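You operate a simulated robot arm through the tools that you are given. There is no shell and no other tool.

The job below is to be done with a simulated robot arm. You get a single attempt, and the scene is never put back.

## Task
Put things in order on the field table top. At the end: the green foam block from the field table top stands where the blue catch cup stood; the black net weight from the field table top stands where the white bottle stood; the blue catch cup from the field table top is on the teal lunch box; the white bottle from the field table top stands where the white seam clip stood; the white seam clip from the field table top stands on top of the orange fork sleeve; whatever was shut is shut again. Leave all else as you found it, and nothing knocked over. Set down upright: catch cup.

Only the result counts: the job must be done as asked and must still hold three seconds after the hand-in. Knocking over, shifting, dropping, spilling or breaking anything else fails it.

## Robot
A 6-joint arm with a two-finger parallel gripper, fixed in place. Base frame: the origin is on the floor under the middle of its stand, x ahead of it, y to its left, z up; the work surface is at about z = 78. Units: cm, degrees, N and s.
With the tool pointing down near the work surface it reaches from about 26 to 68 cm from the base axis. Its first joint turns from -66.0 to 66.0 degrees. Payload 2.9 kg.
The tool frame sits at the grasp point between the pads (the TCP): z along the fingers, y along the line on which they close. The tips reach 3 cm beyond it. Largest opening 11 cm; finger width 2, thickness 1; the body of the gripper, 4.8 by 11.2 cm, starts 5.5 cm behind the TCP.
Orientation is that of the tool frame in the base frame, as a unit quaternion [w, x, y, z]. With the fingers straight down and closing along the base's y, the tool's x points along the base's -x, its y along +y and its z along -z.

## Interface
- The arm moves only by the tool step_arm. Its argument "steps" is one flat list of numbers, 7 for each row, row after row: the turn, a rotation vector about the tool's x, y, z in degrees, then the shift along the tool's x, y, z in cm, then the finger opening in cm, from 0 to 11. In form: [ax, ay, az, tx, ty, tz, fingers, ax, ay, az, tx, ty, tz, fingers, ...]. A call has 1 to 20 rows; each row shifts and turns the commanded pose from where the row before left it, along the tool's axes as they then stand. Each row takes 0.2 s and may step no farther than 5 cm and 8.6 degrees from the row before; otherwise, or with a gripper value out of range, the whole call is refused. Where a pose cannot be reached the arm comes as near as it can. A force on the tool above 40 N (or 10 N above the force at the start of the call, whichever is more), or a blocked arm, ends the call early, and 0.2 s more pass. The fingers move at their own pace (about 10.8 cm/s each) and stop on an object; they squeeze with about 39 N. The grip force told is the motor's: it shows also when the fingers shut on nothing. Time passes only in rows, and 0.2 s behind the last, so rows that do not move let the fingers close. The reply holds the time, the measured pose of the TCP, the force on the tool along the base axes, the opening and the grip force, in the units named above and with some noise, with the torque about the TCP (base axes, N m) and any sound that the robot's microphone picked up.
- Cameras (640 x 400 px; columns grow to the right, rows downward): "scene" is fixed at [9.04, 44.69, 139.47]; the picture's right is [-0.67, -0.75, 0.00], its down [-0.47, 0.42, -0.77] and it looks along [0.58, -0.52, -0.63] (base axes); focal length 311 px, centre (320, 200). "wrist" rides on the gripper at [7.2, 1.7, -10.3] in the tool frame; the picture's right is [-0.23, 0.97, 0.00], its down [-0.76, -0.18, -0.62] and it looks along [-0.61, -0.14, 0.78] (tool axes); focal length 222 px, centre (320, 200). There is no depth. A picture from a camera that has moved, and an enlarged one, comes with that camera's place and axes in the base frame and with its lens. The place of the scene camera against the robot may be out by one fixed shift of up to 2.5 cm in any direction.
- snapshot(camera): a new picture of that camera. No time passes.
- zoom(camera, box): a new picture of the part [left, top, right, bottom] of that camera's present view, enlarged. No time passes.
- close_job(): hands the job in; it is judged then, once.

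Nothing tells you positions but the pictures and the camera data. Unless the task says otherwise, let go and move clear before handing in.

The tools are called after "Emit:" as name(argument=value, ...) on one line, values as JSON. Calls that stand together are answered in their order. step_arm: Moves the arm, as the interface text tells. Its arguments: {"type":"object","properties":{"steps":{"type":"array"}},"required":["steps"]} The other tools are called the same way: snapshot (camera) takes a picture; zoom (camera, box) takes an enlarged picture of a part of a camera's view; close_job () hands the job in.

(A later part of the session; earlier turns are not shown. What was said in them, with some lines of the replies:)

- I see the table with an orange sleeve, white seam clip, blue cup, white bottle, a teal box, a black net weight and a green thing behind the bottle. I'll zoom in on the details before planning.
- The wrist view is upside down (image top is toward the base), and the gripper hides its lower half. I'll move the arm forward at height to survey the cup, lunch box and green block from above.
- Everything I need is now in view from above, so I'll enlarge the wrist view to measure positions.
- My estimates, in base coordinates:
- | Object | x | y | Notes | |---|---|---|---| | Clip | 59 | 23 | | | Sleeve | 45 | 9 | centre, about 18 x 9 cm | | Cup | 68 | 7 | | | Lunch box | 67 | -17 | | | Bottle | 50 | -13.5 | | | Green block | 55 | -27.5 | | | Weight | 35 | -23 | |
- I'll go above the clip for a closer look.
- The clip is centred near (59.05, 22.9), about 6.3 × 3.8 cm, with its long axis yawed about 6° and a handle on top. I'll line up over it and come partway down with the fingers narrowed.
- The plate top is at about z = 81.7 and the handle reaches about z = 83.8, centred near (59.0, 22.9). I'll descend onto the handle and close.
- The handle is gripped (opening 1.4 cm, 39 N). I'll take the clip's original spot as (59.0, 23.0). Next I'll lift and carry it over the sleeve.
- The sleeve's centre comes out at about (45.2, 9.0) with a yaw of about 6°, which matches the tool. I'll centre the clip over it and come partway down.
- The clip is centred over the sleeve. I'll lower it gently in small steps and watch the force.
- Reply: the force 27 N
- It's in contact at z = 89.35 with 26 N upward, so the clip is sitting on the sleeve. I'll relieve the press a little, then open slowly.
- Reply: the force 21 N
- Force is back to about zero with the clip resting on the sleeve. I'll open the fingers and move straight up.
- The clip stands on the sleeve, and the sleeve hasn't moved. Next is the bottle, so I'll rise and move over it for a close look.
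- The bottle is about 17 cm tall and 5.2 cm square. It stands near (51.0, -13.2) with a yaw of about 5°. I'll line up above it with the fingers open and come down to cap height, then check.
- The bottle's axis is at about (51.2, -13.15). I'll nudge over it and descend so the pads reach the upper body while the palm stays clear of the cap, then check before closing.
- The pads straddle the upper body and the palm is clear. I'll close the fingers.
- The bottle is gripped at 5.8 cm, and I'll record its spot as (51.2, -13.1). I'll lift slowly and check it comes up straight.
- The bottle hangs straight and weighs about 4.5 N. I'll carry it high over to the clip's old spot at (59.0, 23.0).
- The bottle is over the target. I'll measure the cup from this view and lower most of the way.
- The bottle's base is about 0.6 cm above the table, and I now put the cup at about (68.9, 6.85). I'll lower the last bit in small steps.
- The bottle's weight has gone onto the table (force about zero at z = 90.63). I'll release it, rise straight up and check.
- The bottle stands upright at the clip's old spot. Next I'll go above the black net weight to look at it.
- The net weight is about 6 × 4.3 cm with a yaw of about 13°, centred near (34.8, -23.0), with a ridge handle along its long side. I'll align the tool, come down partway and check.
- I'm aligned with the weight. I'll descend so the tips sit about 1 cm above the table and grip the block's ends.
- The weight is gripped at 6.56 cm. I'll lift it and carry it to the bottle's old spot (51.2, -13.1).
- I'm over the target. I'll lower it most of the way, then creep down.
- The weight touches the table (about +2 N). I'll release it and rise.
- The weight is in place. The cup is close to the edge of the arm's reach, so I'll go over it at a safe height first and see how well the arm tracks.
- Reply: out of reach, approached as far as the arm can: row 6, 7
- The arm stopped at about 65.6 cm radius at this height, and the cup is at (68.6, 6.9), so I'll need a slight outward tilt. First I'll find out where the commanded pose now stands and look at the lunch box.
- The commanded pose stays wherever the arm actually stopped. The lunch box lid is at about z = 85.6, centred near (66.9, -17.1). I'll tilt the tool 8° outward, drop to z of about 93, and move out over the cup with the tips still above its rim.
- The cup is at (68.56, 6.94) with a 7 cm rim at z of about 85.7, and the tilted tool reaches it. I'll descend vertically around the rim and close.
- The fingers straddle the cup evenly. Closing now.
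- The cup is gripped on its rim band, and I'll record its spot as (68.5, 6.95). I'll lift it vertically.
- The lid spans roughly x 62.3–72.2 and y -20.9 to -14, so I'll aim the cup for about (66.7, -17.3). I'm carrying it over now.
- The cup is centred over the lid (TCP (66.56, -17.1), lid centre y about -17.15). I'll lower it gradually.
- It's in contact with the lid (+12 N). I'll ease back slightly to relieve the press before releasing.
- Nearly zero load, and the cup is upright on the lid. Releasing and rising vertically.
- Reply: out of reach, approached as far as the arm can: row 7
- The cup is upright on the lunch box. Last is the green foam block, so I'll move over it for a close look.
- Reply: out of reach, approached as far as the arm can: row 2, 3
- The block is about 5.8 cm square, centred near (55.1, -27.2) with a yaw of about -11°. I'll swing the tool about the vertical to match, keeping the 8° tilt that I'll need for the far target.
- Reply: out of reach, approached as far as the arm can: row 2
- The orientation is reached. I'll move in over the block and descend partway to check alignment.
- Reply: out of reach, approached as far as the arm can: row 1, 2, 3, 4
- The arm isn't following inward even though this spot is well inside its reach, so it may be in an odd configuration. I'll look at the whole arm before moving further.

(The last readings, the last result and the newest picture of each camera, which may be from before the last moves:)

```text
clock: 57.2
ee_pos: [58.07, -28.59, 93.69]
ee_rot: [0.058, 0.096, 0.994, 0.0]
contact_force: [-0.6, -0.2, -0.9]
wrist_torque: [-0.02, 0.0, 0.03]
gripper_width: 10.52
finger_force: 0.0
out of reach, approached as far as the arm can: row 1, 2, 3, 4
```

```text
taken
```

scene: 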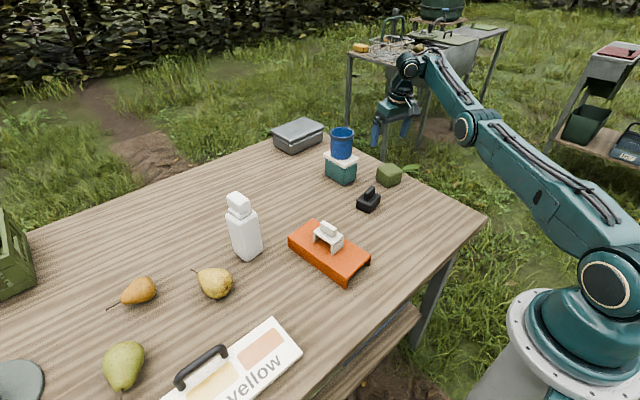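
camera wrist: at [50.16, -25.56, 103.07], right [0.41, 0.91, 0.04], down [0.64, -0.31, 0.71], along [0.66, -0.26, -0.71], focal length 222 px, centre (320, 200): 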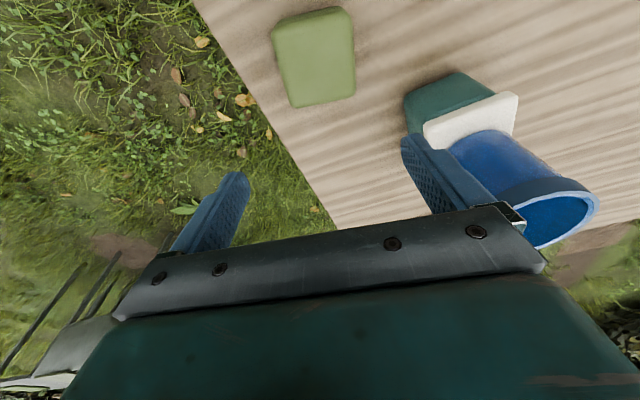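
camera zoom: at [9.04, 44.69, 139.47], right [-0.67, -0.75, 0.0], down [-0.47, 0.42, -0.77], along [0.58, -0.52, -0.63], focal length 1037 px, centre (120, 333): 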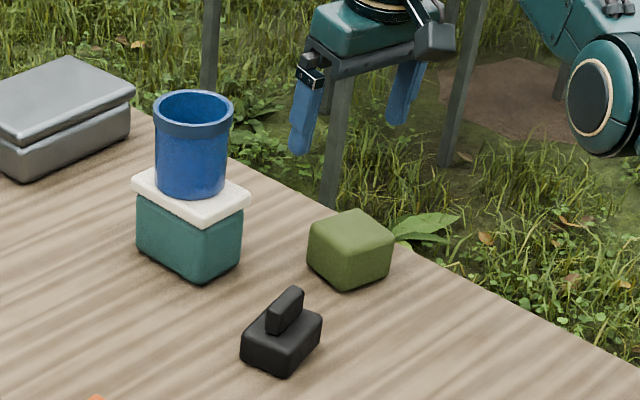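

In this picture the elbow has dropped below the shoulder–wrist line. It flipped when the arm was fully stretched, which is why inward moves are blocked. I'll go up to free air, straighten the tool to vertical, then stretch and retract to bring the elbow back up.

Emit:
step_arm(steps=[0, 0, 0, -0.46, 0, -3.97, 10.5, 0, 0, 0, -0.46, 0, -3.97, 10.5, 0, 6.6, 0, 0, 0, 0, 10.5, 0, 0, 0, 0, 0, 0, 10.5])

Emit:
snapshot(camera="scene")

```text
clock: 58.2
ee_pos: [57.84, -28.64, 101.67]
ee_rot: [0.012, 0.096, 0.995, 0.0]
contact_force: [0.4, 0.2, -0.3]
wrist_torque: [0.02, 0.03, -0.02]
gripper_width: 10.52
finger_force: 0.0
```

```text
taken
```

scene: 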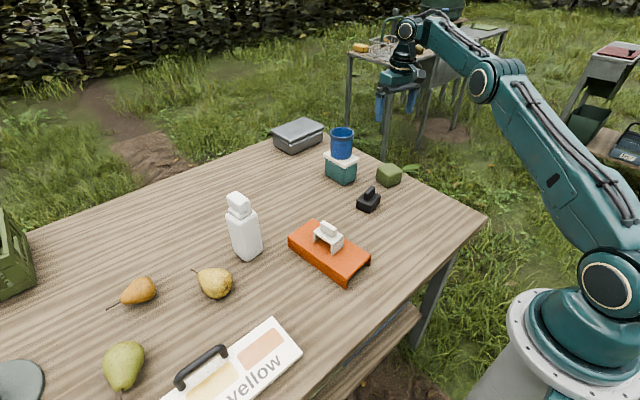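

Emit:
step_arm(steps=[0, 0, 0, -4.3, -1.2, 0, 10.5, 0, 0, 0, -4.3, -1.2, 0, 10.5, 0, 0, 0, -4.3, -1.2, 0, 10.5, 0, 0, 0, 4.3, 1.2, 0, 10.5, 0, 0, 0, 4.3, 1.2, 0, 10.5, 0, 0, 0, 0, 0, 0, 10.5])

Emit:
snapshot(camera="scene")

```text
clock: 59.6
ee_pos: [51.42, -26.91, 100.62]
ee_rot: [0.013, 0.095, 0.995, -0.001]
contact_force: [0.0, -0.1, -0.6]
wrist_torque: [-0.01, -0.02, 0.03]
gripper_width: 10.51
finger_force: 0.1
out of reach, approached as far as the arm can: row 1, 2, 3
```

```text
taken
```

scene: 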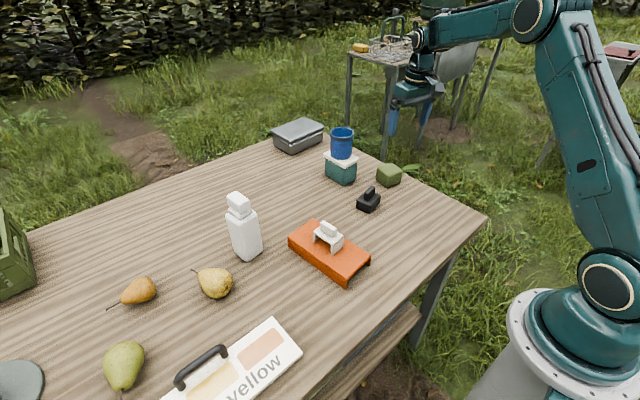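

The elbow is up again. Now I'll apply an outward tilt of about 9°, move over the block, and go down partway to verify alignment.

Emit:
step_arm(steps=[0, -7.5, 0, 0, 0, 0, 10.5, 0, 0, 0, -0.7, 0.135, 3.35, 10.5, 0, 0, 0, -0.7, 0.135, 3.35, 10.5, 0, 0, 0, -0.7, 0.135, 3.35, 10.5, 0, 0, 0, 0, 0, 0, 10.5])

Emit:
snapshot(camera="wrist")

Emit:
zoom(camera="wrist", box=[200, 40, 440, 220])

Emit:
snapshot(camera="scene")

```text
clock: 60.8
ee_pos: [55.25, -27.06, 91.08]
ee_rot: [0.078, 0.096, 0.992, -0.007]
contact_force: [-0.5, -0.3, 0.7]
wrist_torque: [0.02, 0.02, -0.02]
gripper_width: 10.5
finger_force: 0.0
```

```text
taken
camera wrist: at [46.94, -23.82, 100.11], right [0.41, 0.91, 0.04], down [0.61, -0.3, 0.73], along [0.68, -0.28, -0.68], focal length 222 px, centre (320, 200)
```

wrist: 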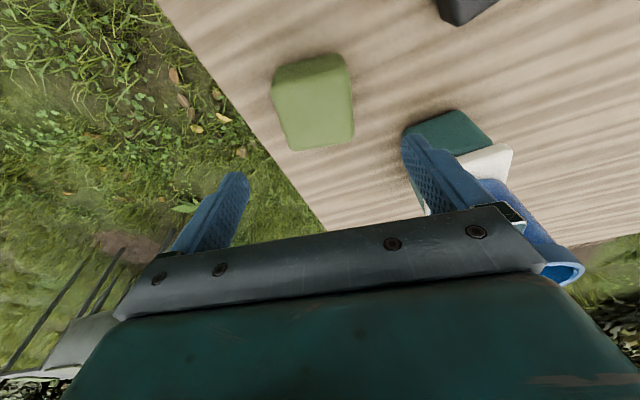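

```text
2.22 times, centred on (320, 130) of wrist
camera zoom: at [46.94, -23.82, 100.11], right [0.41, 0.91, 0.04], down [0.61, -0.3, 0.73], along [0.68, -0.28, -0.68], focal length 494 px, centre (320, 356)
```

zoom: 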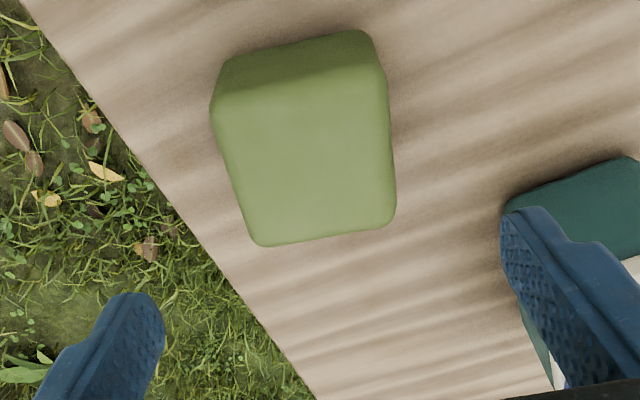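

```text
taken
```

scene: 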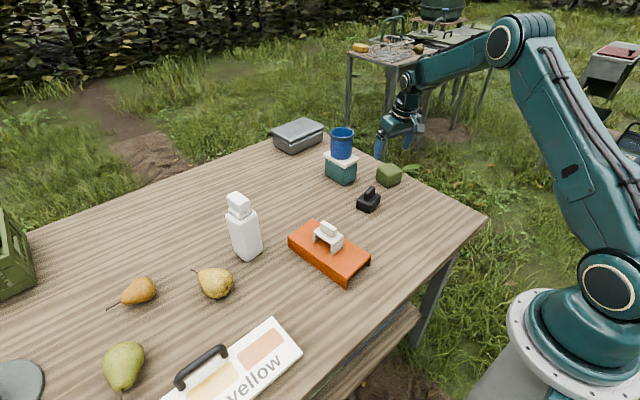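

The arm follows properly now. The block's centre comes out at (55.0, -27.0) with a yaw of about -13°. I'll make a small correction, descend around it and close.

Emit:
step_arm(steps=[0.39, 0, 2.47, 0.24, 0.1, -0.04, 10, 0, 0, 0, 0.483, 0, 3.06, 10, 0, 0, 0, 0.483, 0, 3.06, 10, 0, 0, 0, 0.483, 0, 3.06, 10, 0, 0, 0, 0, 0, 0, 10])

Emit:
snapshot(camera="wrist")

Emit:
zoom(camera="scene", box=[320, 100, 440, 220])

```text
clock: 62.0
ee_pos: [55.07, -27.05, 81.63]
ee_rot: [0.078, 0.117, 0.99, -0.009]
contact_force: [-0.3, 0.4, 0.0]
wrist_torque: [-0.01, -0.04, -0.02]
gripper_width: 10.0
finger_force: 0.0
```

```text
taken
camera wrist: at [46.93, -23.36, 90.59], right [0.45, 0.89, 0.04], down [0.6, -0.33, 0.73], along [0.67, -0.31, -0.68], focal length 222 px, centre (320, 200)
```

wrist: 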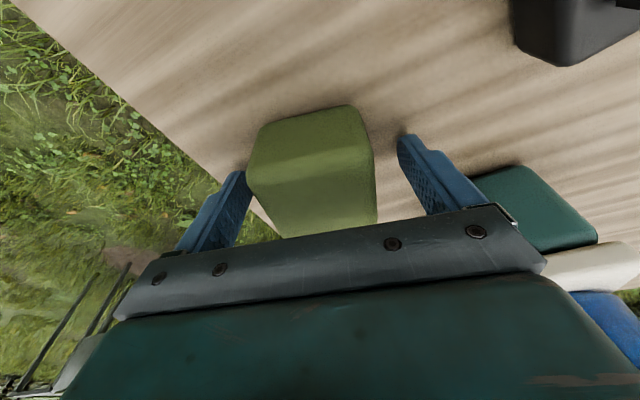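

```text
3.33 times, centred on (380, 160) of scene
camera zoom: at [9.04, 44.69, 139.47], right [-0.67, -0.75, 0.0], down [-0.47, 0.42, -0.77], along [0.58, -0.52, -0.63], focal length 1037 px, centre (120, 333)
```

zoom: 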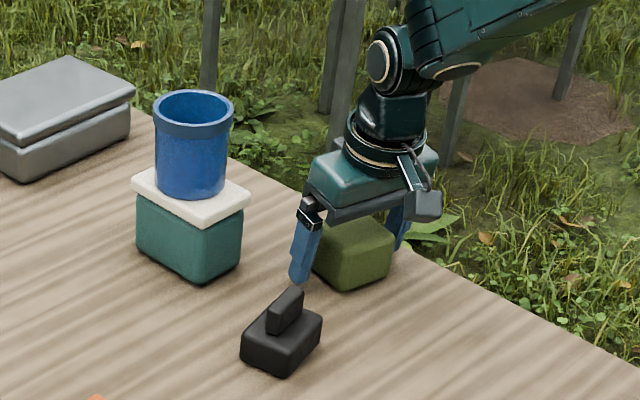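

Emit:
step_arm(steps=[0, 0, 0, 0, 0, 0, 8, 0, 0, 0, 0, 0, 0, 6.8, 0, 0, 0, 0, 0, 0, 5.5, 0, 0, 0, 0, 0, 0, 4.5, 0, 0, 0, 0, 0, 0, 4.5])

Emit:
snapshot(camera="wrist")

Emit:
zoom(camera="scene", box=[320, 100, 440, 220])

```text
clock: 63.2
ee_pos: [55.12, -26.9, 81.65]
ee_rot: [0.077, 0.118, 0.99, -0.009]
contact_force: [-0.1, 0.0, 0.9]
wrist_torque: [0.0, 0.0, 0.0]
gripper_width: 6.09
finger_force: 38.7
```

```text
taken
camera wrist: at [46.92, -23.35, 90.62], right [0.45, 0.89, 0.04], down [0.6, -0.33, 0.73], along [0.67, -0.31, -0.68], focal length 222 px, centre (320, 200)
```

wrist: 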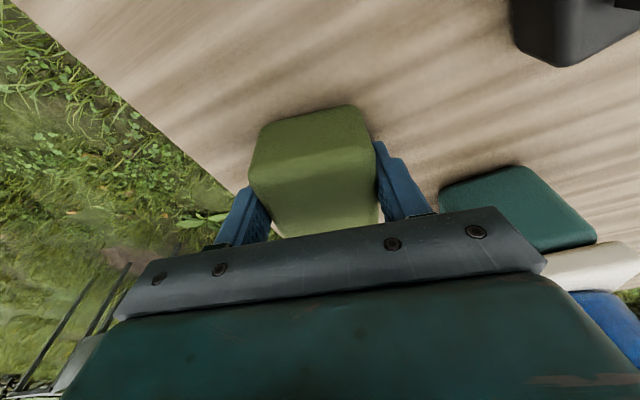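

```text
3.33 times, centred on (380, 160) of scene
camera zoom: at [9.04, 44.69, 139.47], right [-0.67, -0.75, 0.0], down [-0.47, 0.42, -0.77], along [0.58, -0.52, -0.63], focal length 1037 px, centre (120, 333)
```

zoom: 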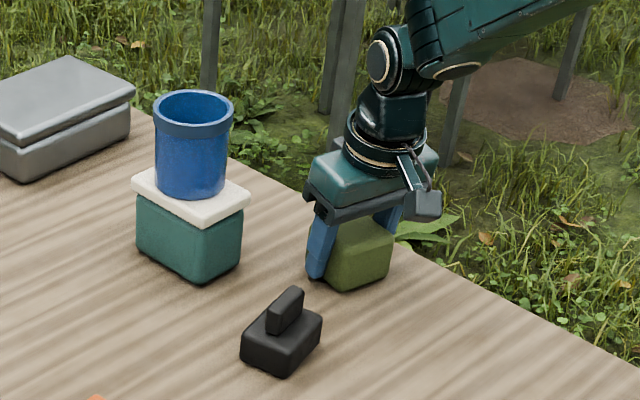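

The block is gripped at 6.1 cm. I'll lift it, carry it inside of the lunch box and cup toward the middle, and swing the yaw back toward radial, keeping the elbow well bent.

Emit:
step_arm(steps=[0, 0, 0, -0.156, 0, -0.988, 4.5, 0, 0, 0, -0.53, 0, -3.36, 4.5, 0, 0, 0, -0.546, 0, -3.46, 4.5, 0, 0, 0, -0.546, 0, -3.46, 4.5, 0, 0, 0, 1.09, 4.62, -0.17, 4.5, 0, 0, 0, 1.09, 4.62, -0.17, 4.5, 0, 0, 0, 1.09, 4.62, -0.17, 4.5, 0, 0, 0, 1.09, 4.62, -0.17, 4.5, -1.17, 0, -7.41, 0, 0, 0, 4.5, -1.17, 0, -7.41, 0, 0, 0, 4.5, 0, 0, 0, 0, 0, 0, 4.5])

Emit:
snapshot(camera="wrist")

Emit:
snapshot(camera="scene")

```text
clock: 65.6
ee_pos: [54.95, -7.96, 93.05]
ee_rot: [0.077, -0.013, 0.997, 0.001]
contact_force: [0.0, 0.0, 0.0]
wrist_torque: [-0.01, 0.0, -0.01]
gripper_width: 6.1
finger_force: 38.8
```

```text
taken
camera wrist: at [46.22, -6.58, 102.11], right [0.2, 0.98, 0.04], down [0.66, -0.16, 0.73], along [0.72, -0.12, -0.68], focal length 222 px, centre (320, 200)
```

wrist: 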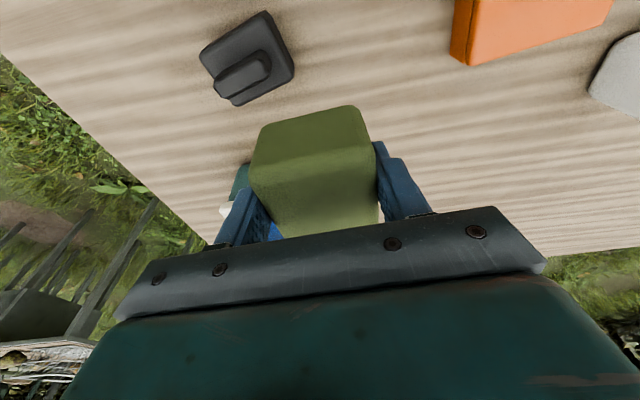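

```text
taken
```

scene: 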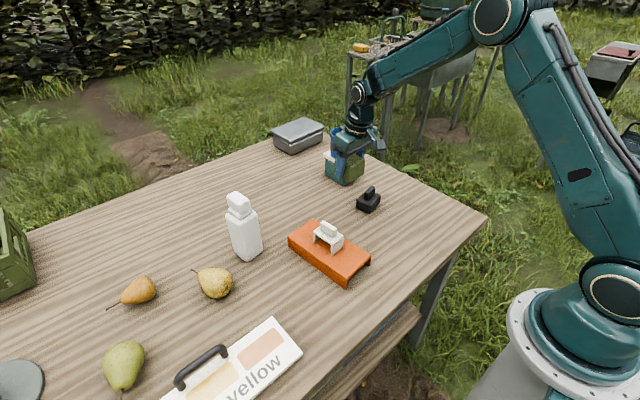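

All is well and the elbow is up. I'll move outward to above the cup's old spot (68.5, 6.95), lowering to z of about 90.

Emit:
step_arm(steps=[0, 0, 0, -2.66, 2.93, 1.03, 4.5, 0, 0, 0, -2.66, 2.93, 1.03, 4.5, 0, 0, 0, -2.66, 2.93, 1.03, 4.5, 0, 0, 0, -2.66, 2.93, 1.03, 4.5, 0, 0, 0, -2.66, 2.93, 1.03, 4.5, 0, 0, 0, 0, 0, 0, 4.5])

Emit:
snapshot(camera="wrist")

Emit:
snapshot(camera="scene")

```text
clock: 67.0
ee_pos: [68.51, 7.09, 90.03]
ee_rot: [0.077, -0.013, 0.997, 0.001]
contact_force: [-0.3, 0.6, -0.5]
wrist_torque: [-0.05, -0.01, 0.01]
gripper_width: 6.1
finger_force: 39.4
```

```text
taken
camera wrist: at [59.82, 8.41, 99.04], right [0.2, 0.98, 0.04], down [0.66, -0.16, 0.73], along [0.72, -0.12, -0.68], focal length 222 px, centre (320, 200)
```

wrist: 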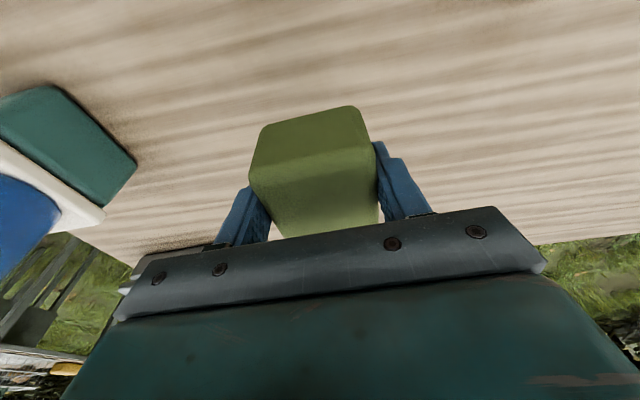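

```text
taken
```

scene: 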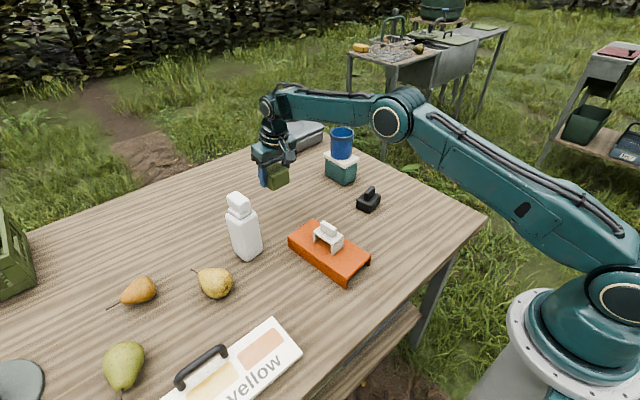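

Exactly over the target. I'll lower most of the way.

Emit:
step_arm(steps=[0, 0, 0, 0.406, 0, 2.57, 4.5, 0, 0, 0, 0.406, 0, 2.57, 4.5, 0, 0, 0, 0.312, 0, 1.976, 4.5, 0, 0, 0, 0.078, 0, 0.494, 4.5, 0, 0, 0, 0, 0, 0, 4.5])

Emit:
zoom(camera="scene", box=[220, 130, 340, 230])

```text
clock: 68.2
ee_pos: [68.73, 7.01, 82.33]
ee_rot: [0.077, -0.013, 0.997, 0.0]
contact_force: [-0.7, 0.3, 0.2]
wrist_torque: [-0.01, -0.02, 0.02]
gripper_width: 6.11
finger_force: 38.5
```

```text
4.00 times, centred on (280, 180) of scene
camera zoom: at [9.04, 44.69, 139.47], right [-0.67, -0.75, 0.0], down [-0.47, 0.42, -0.77], along [0.58, -0.52, -0.63], focal length 1244 px, centre (480, 280)
```

zoom: 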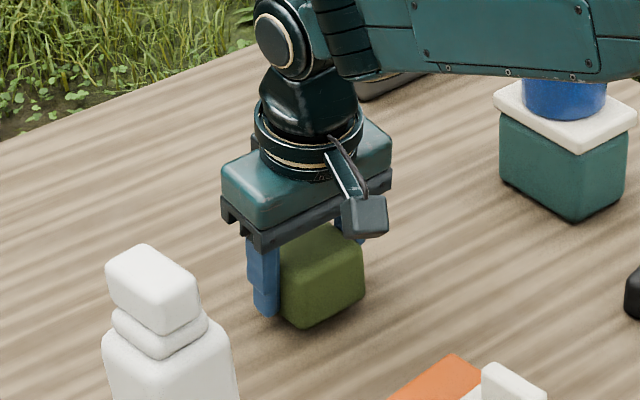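

Emit:
step_arm(steps=[0, 0, 0, 0.047, 0, 0.296, 4.5, 0, 0, 0, 0.023, 0, 0.148, 4.5, 0, 0, 0, 0, 0, 0, 4.5])

```text
clock: 69.0
ee_pos: [68.55, 7.12, 81.86]
ee_rot: [0.078, -0.013, 0.997, 0.001]
contact_force: [0.1, 0.2, -1.0]
wrist_torque: [0.02, -0.04, -0.02]
gripper_width: 6.1
finger_force: 38.8
```

Emit:
step_arm(steps=[0, 0, 0, 0.016, 0, 0.1, 4.5, 0, 0, 0, 0.016, 0, 0.1, 4.5, 0, 0, 0, 0, 0, 0, 4.5])

```text
clock: 69.8
ee_pos: [68.55, 7.08, 81.77]
ee_rot: [0.077, -0.014, 0.997, 0.001]
contact_force: [-0.1, -1.0, -0.8]
wrist_torque: [0.01, 0.03, 0.0]
gripper_width: 6.13
finger_force: 38.9
```

Emit:
step_arm(steps=[0, 0, 0, 0.016, 0, 0.1, 4.5, 0, 0, 0, 0, 0, 0, 4.5])

Emit:
zoom(camera="scene", box=[230, 150, 320, 220])

```text
clock: 70.4
ee_pos: [68.54, 7.02, 81.58]
ee_rot: [0.078, -0.012, 0.997, 0.001]
contact_force: [-1.4, -0.2, 1.1]
wrist_torque: [-0.03, 0.02, -0.06]
gripper_width: 6.1
finger_force: 38.9
```

```text
5.71 times, centred on (275, 185) of scene
camera zoom: at [9.04, 44.69, 139.47], right [-0.67, -0.75, 0.0], down [-0.47, 0.42, -0.77], along [0.58, -0.52, -0.63], focal length 1777 px, centre (577, 286)
```

zoom: 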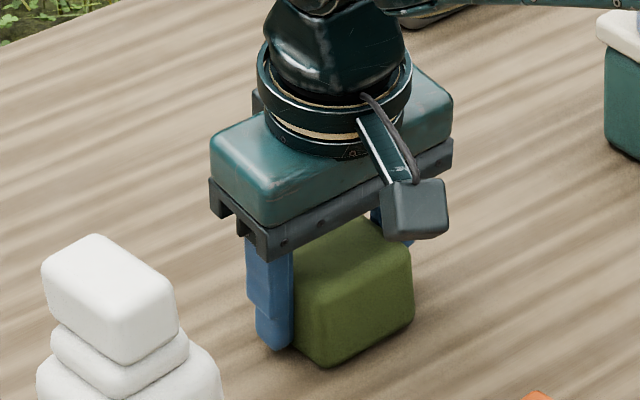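

The block is at table level. I'll release it, rise vertically, then retract inward to keep the elbow bent.

Emit:
step_arm(steps=[0, 0, 0, 0, 0, 0, 6.8, 0, 0, 0, 0, 0, 0, 8, 0, 0, 0, 0, 0, 0, 9.5, 0, 0, 0, 0, 0, 0, 9.5, 0, 0, 0, -0.312, 0, -1.976, 9.5, 0, 0, 0, -0.468, 0, -2.96, 9.5, 0, 0, 0, -0.624, 0, -3.95, 9.5, 0, 0, 0, 3.95, 0, -0.62, 9.5, 0, 0, 0, 3.95, 0, -0.62, 9.5, 0, 0, 0, 3.5, 0, -3, 9.5, 0, 0, 0, 1, 0, -4, 9.5, 0, 0, 0, 0, 0, 0, 9.5])

Emit:
snapshot(camera="wrist")

Emit:
snapshot(camera="scene")

```text
clock: 73.0
ee_pos: [55.01, 6.81, 97.0]
ee_rot: [0.078, -0.013, 0.997, 0.001]
contact_force: [0.2, -0.4, 0.8]
wrist_torque: [-0.03, 0.03, 0.02]
gripper_width: 9.51
finger_force: 0.0
```

```text
taken
camera wrist: at [46.22, 8.15, 105.91], right [0.2, 0.98, 0.04], down [0.66, -0.16, 0.73], along [0.72, -0.12, -0.68], focal length 222 px, centre (320, 200)
```

wrist: 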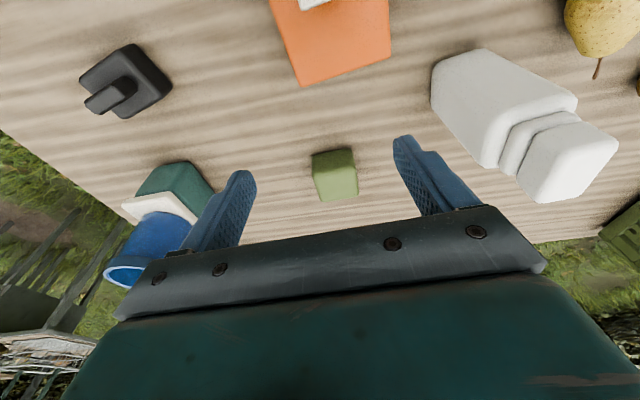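

```text
taken
```

scene: 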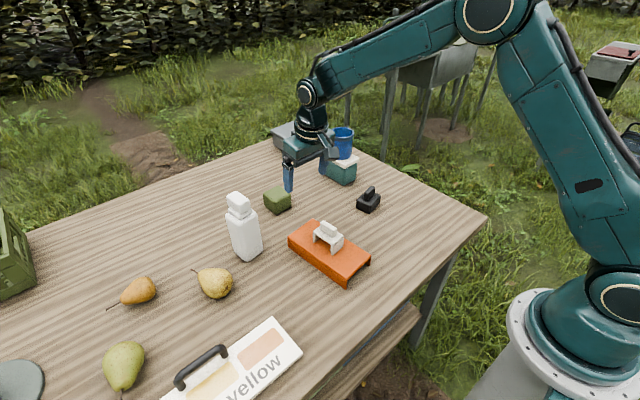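

The block stands where the cup was. I'll raise and retract the arm, then check everything.

Emit:
step_arm(steps=[0, 0, 0, -0.5, 0, -3.3, 9.5, 0, 0, 0, -0.5, 0, -3.3, 9.5, 0, 0, 0, 3.5, -2, -1, 9.5, 0, 0, 0, 3.5, -2, -1, 9.5, 0, 0, 0, 3.5, -2, -1, 9.5, 0, 0, 0, 3.5, -2, -1, 10, 0, 8, 0, 0, 0, 0, 11, 0, 0, 0, 0, 0, 0, 11, 0, 0, 0, 0, 0, 0, 11])

Emit:
snapshot(camera="scene")

Emit:
zoom(camera="scene", box=[210, 100, 420, 290])

Emit:
snapshot(camera="wrist")

```text
clock: 75.0
ee_pos: [40.81, -1.7, 105.34]
ee_rot: [0.008, -0.013, 1.0, 0.0]
contact_force: [0.3, -0.9, 0.2]
wrist_torque: [-0.01, 0.02, 0.03]
gripper_width: 11.01
finger_force: 0.0
```

```text
taken
```

scene: 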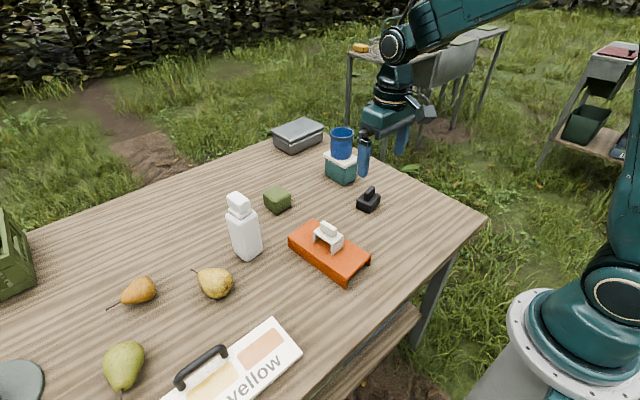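

```text
2.11 times, centred on (315, 195) of scene
camera zoom: at [9.04, 44.69, 139.47], right [-0.67, -0.75, 0.0], down [-0.47, 0.42, -0.77], along [0.58, -0.52, -0.63], focal length 655 px, centre (330, 210)
```

zoom: 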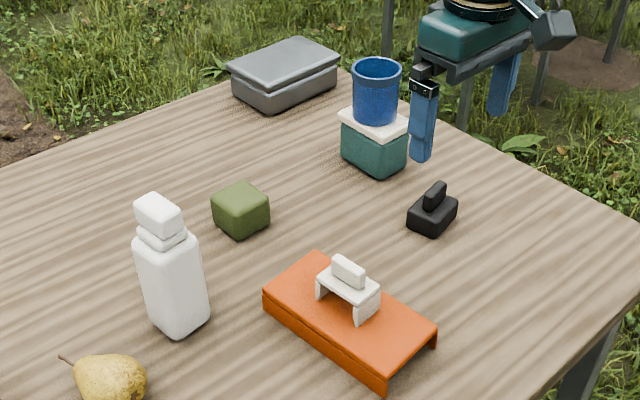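

```text
taken
camera wrist: at [33.27, -0.32, 115.45], right [0.2, 0.98, 0.0], down [0.76, -0.16, 0.63], along [0.62, -0.12, -0.77], focal length 222 px, centre (320, 200)
```

wrist: 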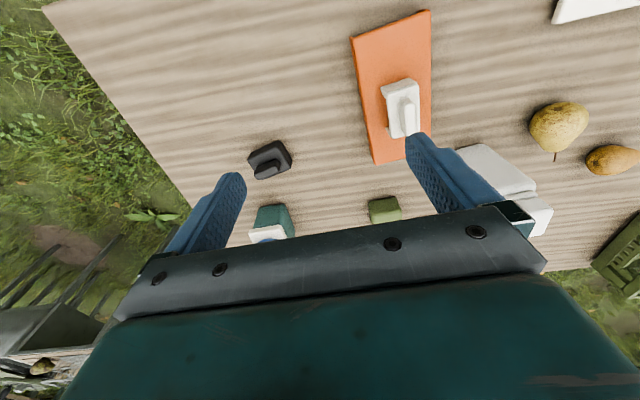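

Everything looks to be in place. One last close look at the stacked items before handing in.

Emit:
zoom(camera="scene", box=[300, 115, 390, 195])

Emit:
zoom(camera="scene", box=[210, 170, 390, 290])

Emit:
step_arm(steps=[0, 0, 0, 2, -1.5, 0, 11, 0, 0, 0, 2, -1.5, 0, 11, 0, 0, 0, 0, 0, 0, 11])

Emit:
snapshot(camera="scene")

```text
5.00 times, centred on (345, 155) of scene
camera zoom: at [9.04, 44.69, 139.47], right [-0.67, -0.75, 0.0], down [-0.47, 0.42, -0.77], along [0.58, -0.52, -0.63], focal length 1555 px, centre (195, 425)
```

zoom: 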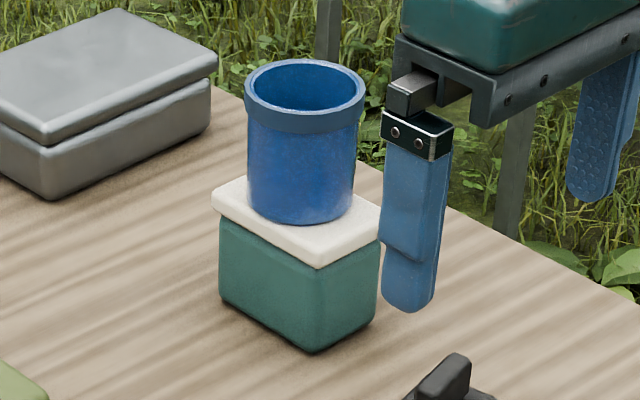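

```text
3.33 times, centred on (300, 230) of scene
camera zoom: at [9.04, 44.69, 139.47], right [-0.67, -0.75, 0.0], down [-0.47, 0.42, -0.77], along [0.58, -0.52, -0.63], focal length 1037 px, centre (387, 100)
```

zoom: 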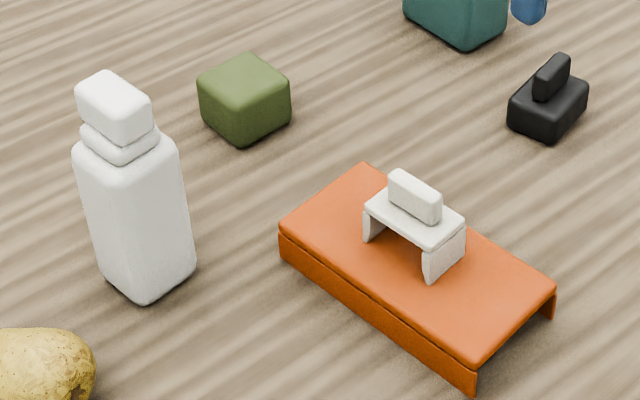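

```text
clock: 75.8
ee_pos: [36.84, -4.77, 105.28]
ee_rot: [0.008, -0.013, 1.0, 0.0]
contact_force: [-0.8, 0.3, 0.1]
wrist_torque: [0.01, -0.01, 0.02]
gripper_width: 11.01
finger_force: 0.0
```

```text
taken
```

scene: 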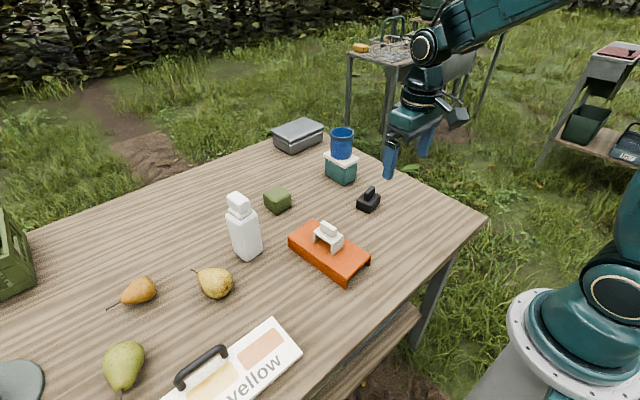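

All five moves are done: the cup is upright on the shut lunch box, the clip is on the sleeve, and the bottle, weight and block stand on their target spots. Nothing else has moved and the arm is clear, so I'm handing in.

Emit:
close_job()

```text
The job is handed in.
```

All five items are where you asked, and I've handed the job in. No result has come back yet, but the last pictures showed everything standing and settled.

- **White seam clip:** on top of the orange fork sleeve, near its middle.
- **White bottle:** upright where the clip stood, within a few millimetres by my estimate.
- **Black net weight:** where the bottle stood.
- **Blue catch cup:** upright on the lid of the teal lunch box, which stayed shut throughout.
- **Green foam block:** where the cup stood, also within a few millimetres by my estimate.

I compared the last scene picture with the first one. The sleeve and lunch box line up with where they were, and the grey box and pears look unmoved. Nothing was knocked over.

While lifting away from the cup, the arm over-stretched and its elbow flipped, so it drifted a few centimetres off course. It was empty and in free air and touched nothing. I got the elbow back before picking up the block.
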